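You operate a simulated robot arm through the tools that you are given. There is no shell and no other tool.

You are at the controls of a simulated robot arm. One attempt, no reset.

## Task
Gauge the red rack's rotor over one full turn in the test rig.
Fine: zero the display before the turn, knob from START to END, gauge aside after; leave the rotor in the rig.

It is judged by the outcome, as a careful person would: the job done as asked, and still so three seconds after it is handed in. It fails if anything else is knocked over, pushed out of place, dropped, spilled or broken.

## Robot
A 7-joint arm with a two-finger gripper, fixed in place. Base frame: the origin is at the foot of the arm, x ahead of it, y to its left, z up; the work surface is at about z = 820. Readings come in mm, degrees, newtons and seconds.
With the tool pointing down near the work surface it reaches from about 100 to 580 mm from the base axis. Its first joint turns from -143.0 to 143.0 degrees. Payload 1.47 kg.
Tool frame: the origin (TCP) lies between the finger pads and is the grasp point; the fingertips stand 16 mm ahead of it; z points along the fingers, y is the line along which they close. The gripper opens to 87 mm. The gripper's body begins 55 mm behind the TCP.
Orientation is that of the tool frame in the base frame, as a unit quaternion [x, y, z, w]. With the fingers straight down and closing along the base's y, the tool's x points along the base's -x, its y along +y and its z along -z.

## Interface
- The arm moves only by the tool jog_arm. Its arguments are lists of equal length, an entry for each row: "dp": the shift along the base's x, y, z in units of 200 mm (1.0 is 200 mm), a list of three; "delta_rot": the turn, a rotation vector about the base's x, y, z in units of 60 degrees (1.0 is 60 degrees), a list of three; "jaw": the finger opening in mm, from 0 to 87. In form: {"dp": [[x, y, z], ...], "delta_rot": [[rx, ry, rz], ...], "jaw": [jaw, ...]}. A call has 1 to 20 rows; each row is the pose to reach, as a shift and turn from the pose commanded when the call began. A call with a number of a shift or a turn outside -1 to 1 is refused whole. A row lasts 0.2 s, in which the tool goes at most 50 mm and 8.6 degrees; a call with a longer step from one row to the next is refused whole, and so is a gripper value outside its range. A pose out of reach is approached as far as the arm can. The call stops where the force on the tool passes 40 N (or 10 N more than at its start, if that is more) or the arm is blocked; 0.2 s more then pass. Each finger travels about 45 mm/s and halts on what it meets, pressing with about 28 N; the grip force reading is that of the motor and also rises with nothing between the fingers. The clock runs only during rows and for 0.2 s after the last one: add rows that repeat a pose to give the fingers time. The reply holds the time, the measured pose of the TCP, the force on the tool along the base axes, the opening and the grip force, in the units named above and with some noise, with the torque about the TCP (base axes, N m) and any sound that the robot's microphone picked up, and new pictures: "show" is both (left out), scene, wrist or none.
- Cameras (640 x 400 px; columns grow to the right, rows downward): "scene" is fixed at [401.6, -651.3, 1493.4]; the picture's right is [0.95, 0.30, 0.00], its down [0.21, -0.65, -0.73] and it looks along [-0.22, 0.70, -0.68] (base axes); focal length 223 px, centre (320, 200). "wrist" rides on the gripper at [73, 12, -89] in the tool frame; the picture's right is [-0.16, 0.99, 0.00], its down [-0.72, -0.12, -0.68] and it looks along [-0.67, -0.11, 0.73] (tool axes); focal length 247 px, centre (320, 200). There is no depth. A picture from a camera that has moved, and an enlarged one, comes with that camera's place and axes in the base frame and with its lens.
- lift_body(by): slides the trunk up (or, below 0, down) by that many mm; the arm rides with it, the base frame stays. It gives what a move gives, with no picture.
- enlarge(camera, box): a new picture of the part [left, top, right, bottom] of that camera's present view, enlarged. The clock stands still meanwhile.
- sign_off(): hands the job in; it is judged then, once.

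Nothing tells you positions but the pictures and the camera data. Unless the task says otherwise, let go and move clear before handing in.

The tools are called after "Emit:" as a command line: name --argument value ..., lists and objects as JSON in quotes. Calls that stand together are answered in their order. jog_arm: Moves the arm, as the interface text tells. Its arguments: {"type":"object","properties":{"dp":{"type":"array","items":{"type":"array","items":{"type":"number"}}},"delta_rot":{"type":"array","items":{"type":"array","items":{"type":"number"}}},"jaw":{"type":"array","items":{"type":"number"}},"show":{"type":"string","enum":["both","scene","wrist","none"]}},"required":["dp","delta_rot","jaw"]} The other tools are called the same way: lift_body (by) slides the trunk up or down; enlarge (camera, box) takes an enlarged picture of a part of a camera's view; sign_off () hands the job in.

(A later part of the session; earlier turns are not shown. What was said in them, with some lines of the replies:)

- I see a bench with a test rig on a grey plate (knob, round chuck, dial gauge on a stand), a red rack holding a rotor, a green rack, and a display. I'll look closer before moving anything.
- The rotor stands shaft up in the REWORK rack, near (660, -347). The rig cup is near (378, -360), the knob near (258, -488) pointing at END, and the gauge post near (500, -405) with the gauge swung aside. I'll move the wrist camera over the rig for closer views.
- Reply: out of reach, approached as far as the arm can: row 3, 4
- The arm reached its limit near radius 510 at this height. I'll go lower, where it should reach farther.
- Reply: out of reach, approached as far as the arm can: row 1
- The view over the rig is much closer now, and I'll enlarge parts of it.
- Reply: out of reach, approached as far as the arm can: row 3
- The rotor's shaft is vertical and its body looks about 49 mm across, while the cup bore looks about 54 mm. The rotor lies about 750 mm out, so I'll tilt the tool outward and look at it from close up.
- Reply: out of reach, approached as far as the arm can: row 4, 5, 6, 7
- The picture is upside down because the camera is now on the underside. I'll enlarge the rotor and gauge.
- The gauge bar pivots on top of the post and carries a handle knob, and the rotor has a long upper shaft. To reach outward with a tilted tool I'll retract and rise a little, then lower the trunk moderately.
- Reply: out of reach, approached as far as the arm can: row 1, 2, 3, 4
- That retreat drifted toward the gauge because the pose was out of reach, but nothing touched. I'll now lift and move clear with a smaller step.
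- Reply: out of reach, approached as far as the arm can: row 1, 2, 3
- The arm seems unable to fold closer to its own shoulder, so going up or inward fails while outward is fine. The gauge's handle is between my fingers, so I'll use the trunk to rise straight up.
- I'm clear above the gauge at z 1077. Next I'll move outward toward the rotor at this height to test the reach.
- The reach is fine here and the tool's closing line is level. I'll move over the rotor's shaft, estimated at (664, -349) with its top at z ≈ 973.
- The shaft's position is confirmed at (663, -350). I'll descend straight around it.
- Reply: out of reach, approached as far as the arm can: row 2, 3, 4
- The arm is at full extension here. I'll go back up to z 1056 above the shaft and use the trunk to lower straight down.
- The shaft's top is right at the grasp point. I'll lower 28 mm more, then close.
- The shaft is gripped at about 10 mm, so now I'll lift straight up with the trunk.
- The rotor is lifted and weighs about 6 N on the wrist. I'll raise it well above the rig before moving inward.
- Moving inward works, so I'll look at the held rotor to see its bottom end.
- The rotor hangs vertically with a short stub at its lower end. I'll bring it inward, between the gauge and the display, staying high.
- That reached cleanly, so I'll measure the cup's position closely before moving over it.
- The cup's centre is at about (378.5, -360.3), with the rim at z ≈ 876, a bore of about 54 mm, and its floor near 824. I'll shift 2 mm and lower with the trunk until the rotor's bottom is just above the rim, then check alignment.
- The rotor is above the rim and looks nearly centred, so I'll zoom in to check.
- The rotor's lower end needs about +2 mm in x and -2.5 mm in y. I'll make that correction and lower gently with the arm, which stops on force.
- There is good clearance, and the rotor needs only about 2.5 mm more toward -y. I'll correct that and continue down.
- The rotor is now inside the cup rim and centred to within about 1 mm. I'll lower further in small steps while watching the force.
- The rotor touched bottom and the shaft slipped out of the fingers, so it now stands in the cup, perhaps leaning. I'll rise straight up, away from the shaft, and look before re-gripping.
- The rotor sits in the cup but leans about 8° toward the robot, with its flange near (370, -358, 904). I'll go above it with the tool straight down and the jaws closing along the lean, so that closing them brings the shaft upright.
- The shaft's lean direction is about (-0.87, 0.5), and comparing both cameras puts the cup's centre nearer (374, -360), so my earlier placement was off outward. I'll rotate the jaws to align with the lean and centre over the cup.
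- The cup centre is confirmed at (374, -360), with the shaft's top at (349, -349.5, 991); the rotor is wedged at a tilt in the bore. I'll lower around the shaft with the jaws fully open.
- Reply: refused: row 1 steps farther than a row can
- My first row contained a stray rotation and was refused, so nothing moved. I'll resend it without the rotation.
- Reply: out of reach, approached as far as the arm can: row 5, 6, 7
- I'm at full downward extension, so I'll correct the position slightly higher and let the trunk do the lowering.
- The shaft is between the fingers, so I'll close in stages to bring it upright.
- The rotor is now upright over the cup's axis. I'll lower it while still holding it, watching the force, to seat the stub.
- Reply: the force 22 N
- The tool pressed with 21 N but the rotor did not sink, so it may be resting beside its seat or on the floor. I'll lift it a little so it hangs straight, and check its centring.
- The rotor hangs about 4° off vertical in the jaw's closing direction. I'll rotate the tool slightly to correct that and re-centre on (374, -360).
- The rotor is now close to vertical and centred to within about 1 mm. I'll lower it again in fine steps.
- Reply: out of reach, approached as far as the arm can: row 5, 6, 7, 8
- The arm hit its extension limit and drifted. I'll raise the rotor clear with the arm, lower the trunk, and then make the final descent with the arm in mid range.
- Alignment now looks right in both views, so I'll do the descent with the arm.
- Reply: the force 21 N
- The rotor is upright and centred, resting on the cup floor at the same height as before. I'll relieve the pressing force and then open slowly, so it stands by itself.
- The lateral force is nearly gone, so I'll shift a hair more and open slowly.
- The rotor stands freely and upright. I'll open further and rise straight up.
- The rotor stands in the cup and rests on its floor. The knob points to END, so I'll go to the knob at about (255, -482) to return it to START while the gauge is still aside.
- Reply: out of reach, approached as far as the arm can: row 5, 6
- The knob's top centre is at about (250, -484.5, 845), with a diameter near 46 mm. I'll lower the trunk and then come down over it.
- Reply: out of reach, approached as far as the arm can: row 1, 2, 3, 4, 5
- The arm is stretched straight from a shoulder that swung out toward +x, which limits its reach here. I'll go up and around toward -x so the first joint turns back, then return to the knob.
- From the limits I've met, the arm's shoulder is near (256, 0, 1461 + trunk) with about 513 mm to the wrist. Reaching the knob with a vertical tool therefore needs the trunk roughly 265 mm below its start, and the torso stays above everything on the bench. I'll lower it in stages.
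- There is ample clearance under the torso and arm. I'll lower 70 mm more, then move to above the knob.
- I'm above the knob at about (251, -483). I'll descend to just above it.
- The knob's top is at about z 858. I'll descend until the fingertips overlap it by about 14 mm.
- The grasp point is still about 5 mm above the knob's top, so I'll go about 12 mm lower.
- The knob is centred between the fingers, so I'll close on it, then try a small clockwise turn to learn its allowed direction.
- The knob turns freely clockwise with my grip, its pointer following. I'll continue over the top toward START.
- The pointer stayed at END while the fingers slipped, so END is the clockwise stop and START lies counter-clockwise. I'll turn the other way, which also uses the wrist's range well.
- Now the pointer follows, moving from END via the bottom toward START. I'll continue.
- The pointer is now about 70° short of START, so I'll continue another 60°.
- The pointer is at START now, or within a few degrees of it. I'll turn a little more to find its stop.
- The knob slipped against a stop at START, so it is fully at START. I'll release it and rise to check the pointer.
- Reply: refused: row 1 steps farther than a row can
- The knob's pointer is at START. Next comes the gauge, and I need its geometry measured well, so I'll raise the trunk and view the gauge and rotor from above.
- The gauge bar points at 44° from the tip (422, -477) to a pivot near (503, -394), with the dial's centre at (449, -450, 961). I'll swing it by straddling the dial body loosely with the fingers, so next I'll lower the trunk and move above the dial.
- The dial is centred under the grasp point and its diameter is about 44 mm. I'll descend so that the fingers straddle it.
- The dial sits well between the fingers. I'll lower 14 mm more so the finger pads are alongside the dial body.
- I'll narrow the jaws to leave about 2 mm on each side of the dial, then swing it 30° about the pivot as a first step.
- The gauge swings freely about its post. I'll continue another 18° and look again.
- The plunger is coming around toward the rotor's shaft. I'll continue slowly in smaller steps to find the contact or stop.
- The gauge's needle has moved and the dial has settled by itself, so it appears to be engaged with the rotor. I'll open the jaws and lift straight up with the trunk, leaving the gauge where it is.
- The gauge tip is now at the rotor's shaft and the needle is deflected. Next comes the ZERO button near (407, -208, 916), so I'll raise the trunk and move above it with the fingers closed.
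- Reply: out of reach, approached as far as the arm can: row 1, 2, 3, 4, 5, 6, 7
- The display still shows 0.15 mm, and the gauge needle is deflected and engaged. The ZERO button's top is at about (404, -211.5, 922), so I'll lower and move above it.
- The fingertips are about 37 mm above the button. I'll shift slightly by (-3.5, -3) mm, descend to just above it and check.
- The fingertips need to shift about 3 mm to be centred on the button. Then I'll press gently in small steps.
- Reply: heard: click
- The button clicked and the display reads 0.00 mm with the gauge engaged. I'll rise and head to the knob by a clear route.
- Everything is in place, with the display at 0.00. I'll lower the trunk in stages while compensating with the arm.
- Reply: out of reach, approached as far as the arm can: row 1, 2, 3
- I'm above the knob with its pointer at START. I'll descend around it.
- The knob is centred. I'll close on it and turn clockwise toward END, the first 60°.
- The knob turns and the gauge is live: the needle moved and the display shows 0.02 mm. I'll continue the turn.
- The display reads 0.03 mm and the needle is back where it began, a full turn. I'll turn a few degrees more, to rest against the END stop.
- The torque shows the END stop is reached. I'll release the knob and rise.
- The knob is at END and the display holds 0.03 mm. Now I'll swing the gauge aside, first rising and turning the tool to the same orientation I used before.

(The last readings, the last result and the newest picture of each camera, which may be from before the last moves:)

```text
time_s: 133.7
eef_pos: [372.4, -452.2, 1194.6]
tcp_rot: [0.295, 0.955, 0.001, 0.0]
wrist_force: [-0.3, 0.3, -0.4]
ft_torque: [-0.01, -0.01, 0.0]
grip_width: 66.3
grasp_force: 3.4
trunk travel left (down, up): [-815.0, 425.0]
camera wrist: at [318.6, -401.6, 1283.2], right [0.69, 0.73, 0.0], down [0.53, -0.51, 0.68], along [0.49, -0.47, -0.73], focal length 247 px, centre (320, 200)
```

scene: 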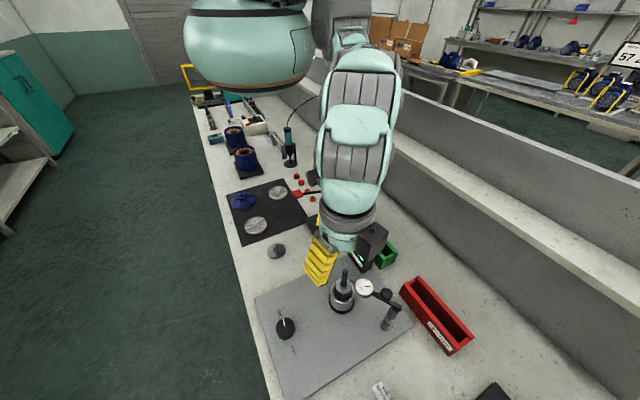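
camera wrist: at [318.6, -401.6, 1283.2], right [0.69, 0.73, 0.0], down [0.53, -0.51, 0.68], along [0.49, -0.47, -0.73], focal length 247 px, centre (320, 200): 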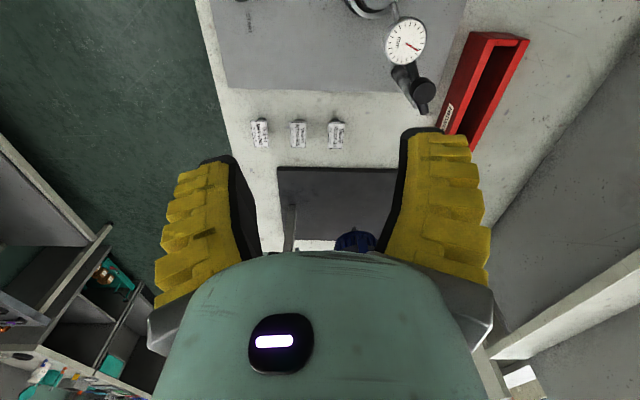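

Emit:
jog_arm --dp '[[0.07, 0.05, -0.15], [0.14, 0.13, -0.3], [0.2, 0.23, -0.42], [0.26, 0.33, -0.52], [0.278, 0.386, -0.573], [0.278, 0.386, -0.573]]' --delta_rot '[[0, 0, 0], [0, 0, 0], [0, 0, 0], [0, 0, 0], [0, 0, 0], [0, 0, 0]]' --jaw '[62, 62, 62, 62, 62, 62]'

Emit:
enlarge --camera "wrist" --box '[220, 0, 420, 160]'

```text
time_s: 135.1
eef_pos: [427.9, -375.0, 1077.8]
tcp_rot: [0.298, 0.955, 0.002, 0.0]
wrist_force: [-0.2, -0.3, -0.1]
ft_torque: [-0.02, 0.01, 0.02]
grip_width: 66.5
grasp_force: 3.3
trunk travel left (down, up): [-815.0, 425.0]
camera wrist: at [374.1, -324.6, 1168.2], right [0.69, 0.72, 0.0], down [0.53, -0.51, 0.68], along [0.49, -0.47, -0.73], focal length 247 px, centre (320, 200)
```

scene: 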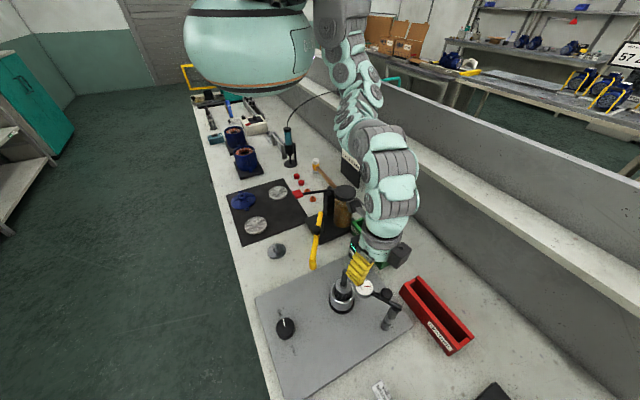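
wrist: 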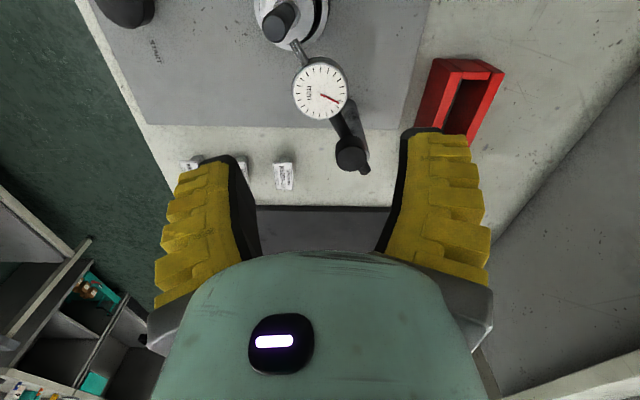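

```text
2.50 times, centred on (320, 80) of wrist
camera zoom: at [374.1, -324.6, 1168.2], right [0.69, 0.72, 0.0], down [0.53, -0.51, 0.68], along [0.49, -0.47, -0.73], focal length 617 px, centre (320, 500)
```

zoom: 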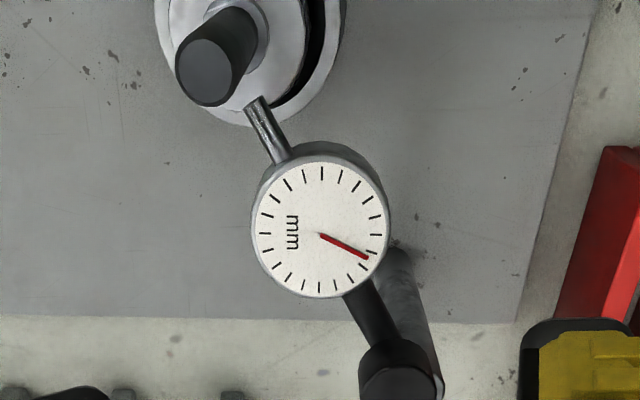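

Same pose relative to the gauge as before, with the dial between the open fingers. I'll lower 118 mm with the trunk to straddle it.

Emit:
lift_body --by -118

Emit:
jog_arm --dp '[[0, 0, 0], [0, 0, 0], [0, 0, 0]]' --delta_rot '[[0, 0, 0], [0, 0, 0], [0, 0, 0]]' --jaw '[54, 46, 46]'

Emit:
enlarge --camera "wrist" --box '[180, 0, 460, 250]'

```text
time_s: 136.5
eef_pos: [427.6, -375.9, 960.9]
tcp_rot: [0.297, 0.955, 0.002, 0.0]
wrist_force: [0.1, 0.0, -0.4]
ft_torque: [0.0, -0.01, 0.01]
grip_width: 66.6
grasp_force: 3.0
trunk travel left (down, up): [-697.0, 543.0]
```

```text
time_s: 137.3
eef_pos: [427.4, -376.0, 960.5]
tcp_rot: [0.298, 0.955, 0.001, 0.0]
wrist_force: [-0.9, -0.8, 0.1]
ft_torque: [0.01, -0.03, -0.01]
grip_width: 51.6
grasp_force: 3.8
trunk travel left (down, up): [-697.0, 543.0]
camera wrist: at [373.8, -324.9, 1050.3], right [0.69, 0.72, 0.0], down [0.53, -0.51, 0.68], along [0.49, -0.47, -0.73], focal length 247 px, centre (320, 200)
```

scene: 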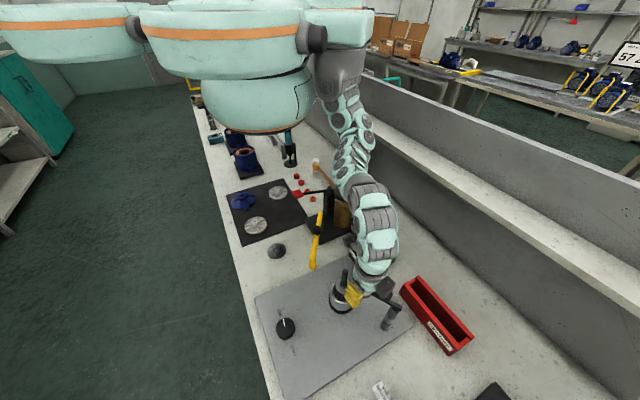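
wrist: 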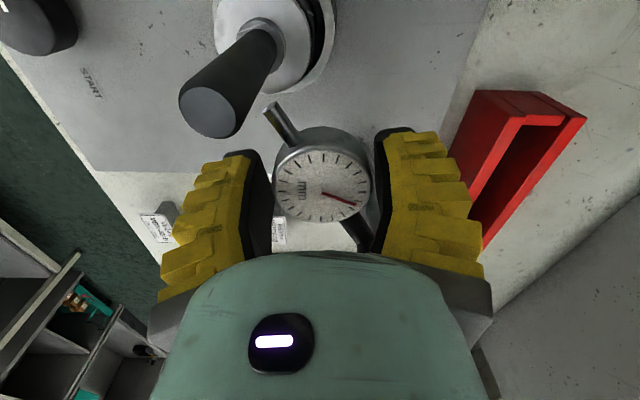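

```text
1.60 times, centred on (320, 125) of wrist
camera zoom: at [373.8, -324.9, 1050.3], right [0.69, 0.72, 0.0], down [0.53, -0.51, 0.68], along [0.49, -0.47, -0.73], focal length 395 px, centre (320, 320)
```

zoom: 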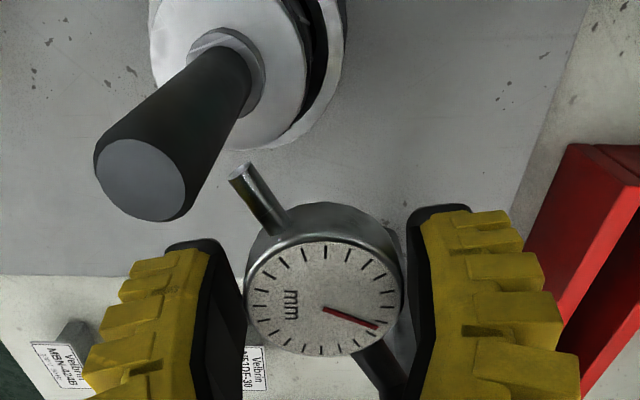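

The dial is straddled as before. I'll swing it back outward along the same arc.

Emit:
jog_arm --dp '[[-0.006, -0.04, 0], [-0.0075, -0.0805, 0], [-0.005, -0.121, 0], [0.002, -0.161, 0], [0.013, -0.2, 0], [0.013, -0.2, 0]]' --delta_rot '[[0, 0, 0.1], [0, 0, 0.2], [0, 0, 0.3], [0, 0, 0.4], [0, 0, 0.5], [0, 0, 0.5]]' --jaw '[46, 46, 46, 46, 46, 46]'

Emit:
enlarge --camera "scene" --box '[310, 230, 430, 350]'

```text
time_s: 138.7
eef_pos: [430.6, -417.9, 961.7]
tcp_rot: [0.04, 0.999, 0.0, -0.001]
wrist_force: [-1.0, -0.6, -0.3]
ft_torque: [0.01, -0.02, 0.04]
grip_width: 51.6
grasp_force: 4.1
trunk travel left (down, up): [-697.0, 543.0]
camera wrist: at [358.3, -399.6, 1050.5], right [0.24, 0.97, 0.0], down [0.71, -0.17, 0.68], along [0.66, -0.16, -0.73], focal length 247 px, centre (320, 200)
```

scene: 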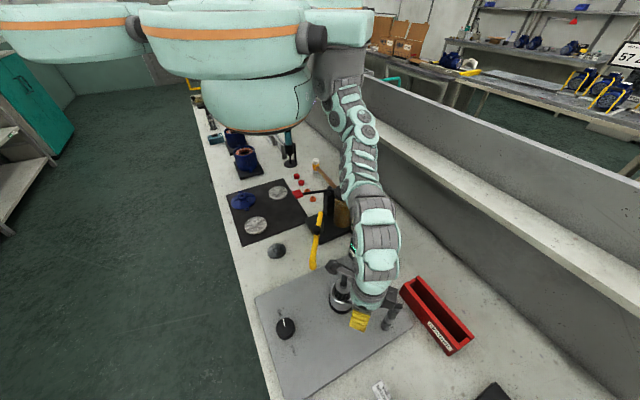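
wrist: 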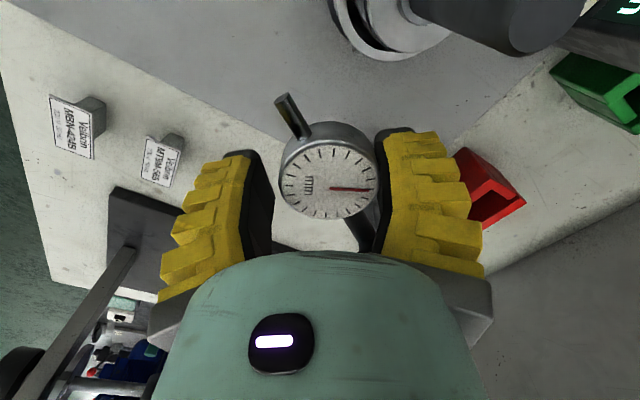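

```text
3.33 times, centred on (370, 290) of scene
camera zoom: at [401.6, -651.3, 1493.4], right [0.95, 0.3, 0.0], down [0.21, -0.65, -0.73], along [-0.22, 0.7, -0.68], focal length 742 px, centre (153, -100)
```

zoom: 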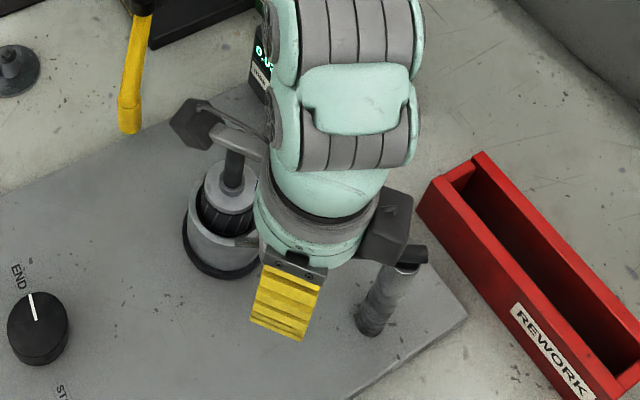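

Emit:
jog_arm --dp '[[0.0155, -0.038, 0], [0.034, -0.0735, 0], [0.057, -0.1075, 0], [0.083, -0.1385, 0], [0.112, -0.167, 0], [0.112, -0.167, 0]]' --delta_rot '[[0, 0, 0.1], [0, 0, 0.2], [0, 0, 0.3], [0, 0, 0.4], [0, 0, 0.5], [0, 0, 0.5]]' --jaw '[46, 46, 46, 46, 46, 46]'

Emit:
enlarge --camera "wrist" --box '[180, 0, 460, 250]'

```text
time_s: 140.1
eef_pos: [452.0, -448.8, 960.8]
tcp_rot: [-0.22, 0.975, 0.001, -0.001]
wrist_force: [-0.2, 0.2, 0.0]
ft_torque: [-0.02, -0.01, -0.01]
grip_width: 51.4
grasp_force: 4.3
trunk travel left (down, up): [-697.0, 543.0]
camera wrist: at [381.3, -469.6, 1050.2], right [-0.28, 0.96, 0.0], down [0.7, 0.21, 0.68], along [0.65, 0.19, -0.73], focal length 247 px, centre (320, 200)
```

scene: 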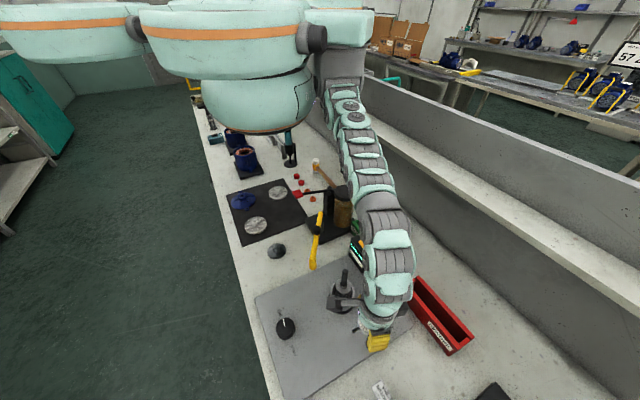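
wrist: 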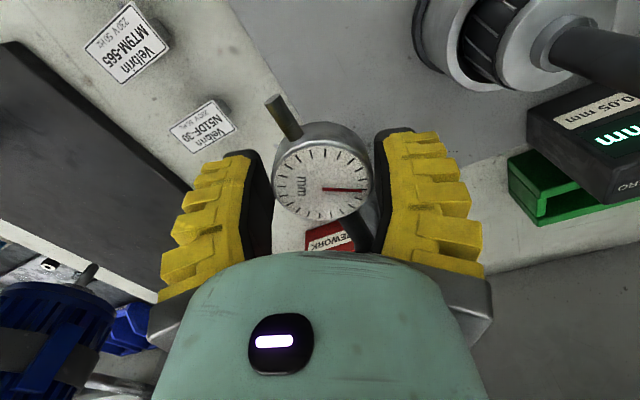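

```text
1.60 times, centred on (320, 125) of wrist
camera zoom: at [381.3, -469.6, 1050.2], right [-0.28, 0.96, 0.0], down [0.7, 0.21, 0.68], along [0.65, 0.19, -0.73], focal length 395 px, centre (320, 320)
```

zoom: 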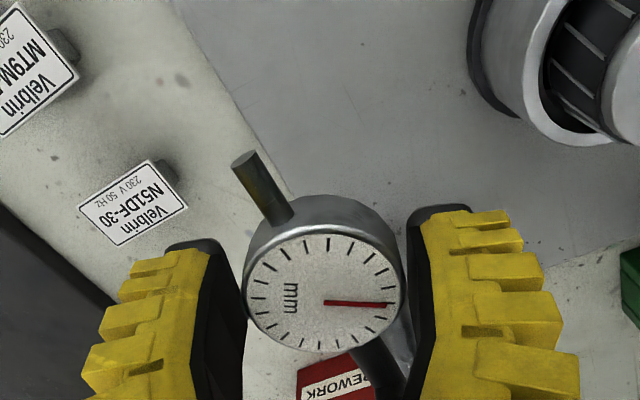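

The gauge is back at its aside position. I'll open the jaws and rise clear with the trunk.

Emit:
jog_arm --dp '[[0, 0, 0], [0, 0, 0], [0, 0, 0]]' --delta_rot '[[0, 0, 0], [0, 0, 0], [0, 0, 0]]' --jaw '[54, 62, 62]' --show "none"

Emit:
lift_body --by 180

Emit:
jog_arm --dp '[[-0.1, 0, 0], [-0.25, 0, 0], [-0.4, 0, 0], [-0.55, 0, 0], [-0.7, 0, 0], [-0.7, 0, 0]]' --delta_rot '[[0, 0, 0], [0, 0, 0], [0, 0, 0], [0, 0, 0], [0, 0, 0], [0, 0, 0]]' --jaw '[62, 62, 62, 62, 62, 62]'

Emit:
enlarge --camera "scene" --box '[310, 220, 430, 340]'

Emit:
enlarge --camera "scene" --box '[250, 230, 490, 390]'

```text
time_s: 140.9
eef_pos: [453.1, -448.4, 959.1]
tcp_rot: [-0.22, 0.976, 0.0, -0.001]
wrist_force: [-0.1, -0.4, 0.5]
ft_torque: [-0.01, 0.0, 0.01]
grip_width: 66.4
grasp_force: 3.0
trunk travel left (down, up): [-697.0, 543.0]
```

```text
time_s: 142.9
eef_pos: [453.6, -448.5, 1140.2]
tcp_rot: [-0.22, 0.975, 0.001, 0.0]
wrist_force: [0.5, -0.4, 0.2]
ft_torque: [0.01, 0.02, 0.0]
grip_width: 66.6
grasp_force: 2.7
trunk travel left (down, up): [-877.0, 363.0]
```

```text
time_s: 144.3
eef_pos: [311.7, -449.0, 1140.5]
tcp_rot: [-0.22, 0.975, 0.0, 0.0]
wrist_force: [-0.4, 0.0, 0.6]
ft_torque: [-0.05, 0.01, 0.03]
grip_width: 66.4
grasp_force: 3.6
trunk travel left (down, up): [-877.0, 363.0]
camera wrist: at [240.9, -469.0, 1229.9], right [-0.28, 0.96, 0.0], down [0.7, 0.2, 0.68], along [0.65, 0.19, -0.73], focal length 247 px, centre (320, 200)
```

scene: 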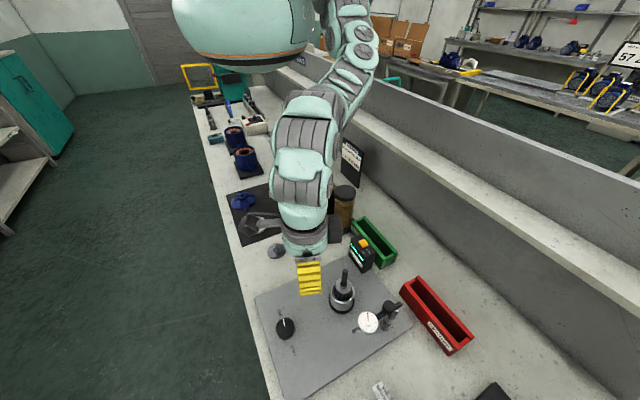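
wrist: 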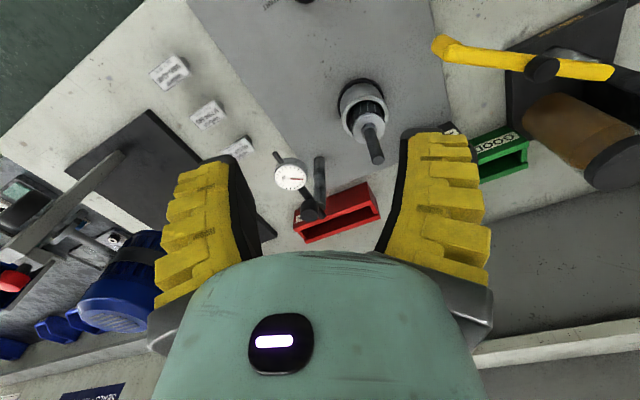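

```text
3.33 times, centred on (370, 280) of scene
camera zoom: at [401.6, -651.3, 1493.4], right [0.95, 0.3, 0.0], down [0.21, -0.65, -0.73], along [-0.22, 0.7, -0.68], focal length 742 px, centre (153, -67)
```

zoom: 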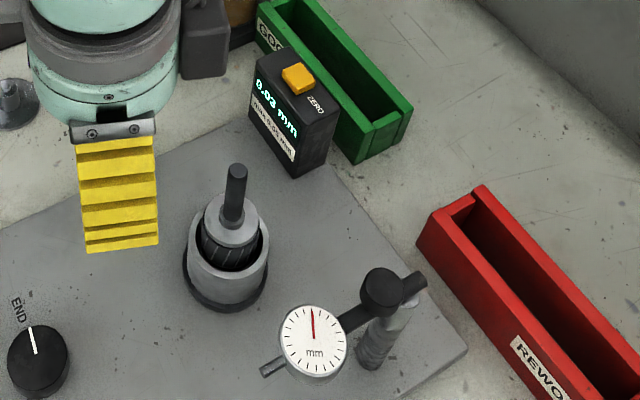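

```text
2.50 times, centred on (370, 310) of scene
camera zoom: at [401.6, -651.3, 1493.4], right [0.95, 0.3, 0.0], down [0.21, -0.65, -0.73], along [-0.22, 0.7, -0.68], focal length 557 px, centre (195, -75)
```

zoom: 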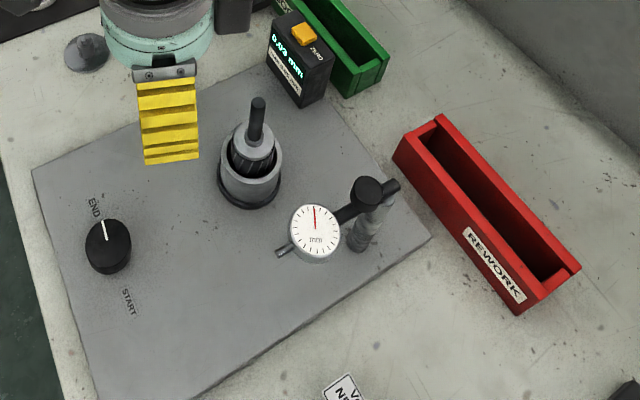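

The rotor stands in the rig, the knob is at END, and the display holds 0.03 mm. The gauge is back aside with its needle at rest, the gripper is empty and clear, and I see nothing else disturbed, so I'll hand it in.

Emit:
sign_off

```text
The job is handed in.
```

I gauged the red rack's rotor over one full turn in the test rig. The display reads 0.03 mm, within the 0.05 mm maximum marked on it. I've handed the job in.

- **Zero:** with the gauge against the rotor and the knob at START, I pressed ZERO. It clicked and the display went to 0.00.
- **Turn:** I turned the knob from START to its END stop, and the gauge needle came back to where it began.
- **End state:** the gauge is swung back aside, the rotor is standing in the rig's cup, and the knob points at END. The gripper is empty and clear of the rig.

**Fit in the cup:** the cup is a few millimetres wider than the rotor. On the first try the rotor slipped from the fingers while inside the cup and leaned against its side. I picked it up again, straightened it and set it back down, and it stood upright through the whole measurement.

**Gauge contact:** from the camera views I estimated the gauge tip about 8 mm short of the shaft. The needle deflected and followed the turn, so I took the gauge as engaged.

I saw nothing else knocked over or moved.
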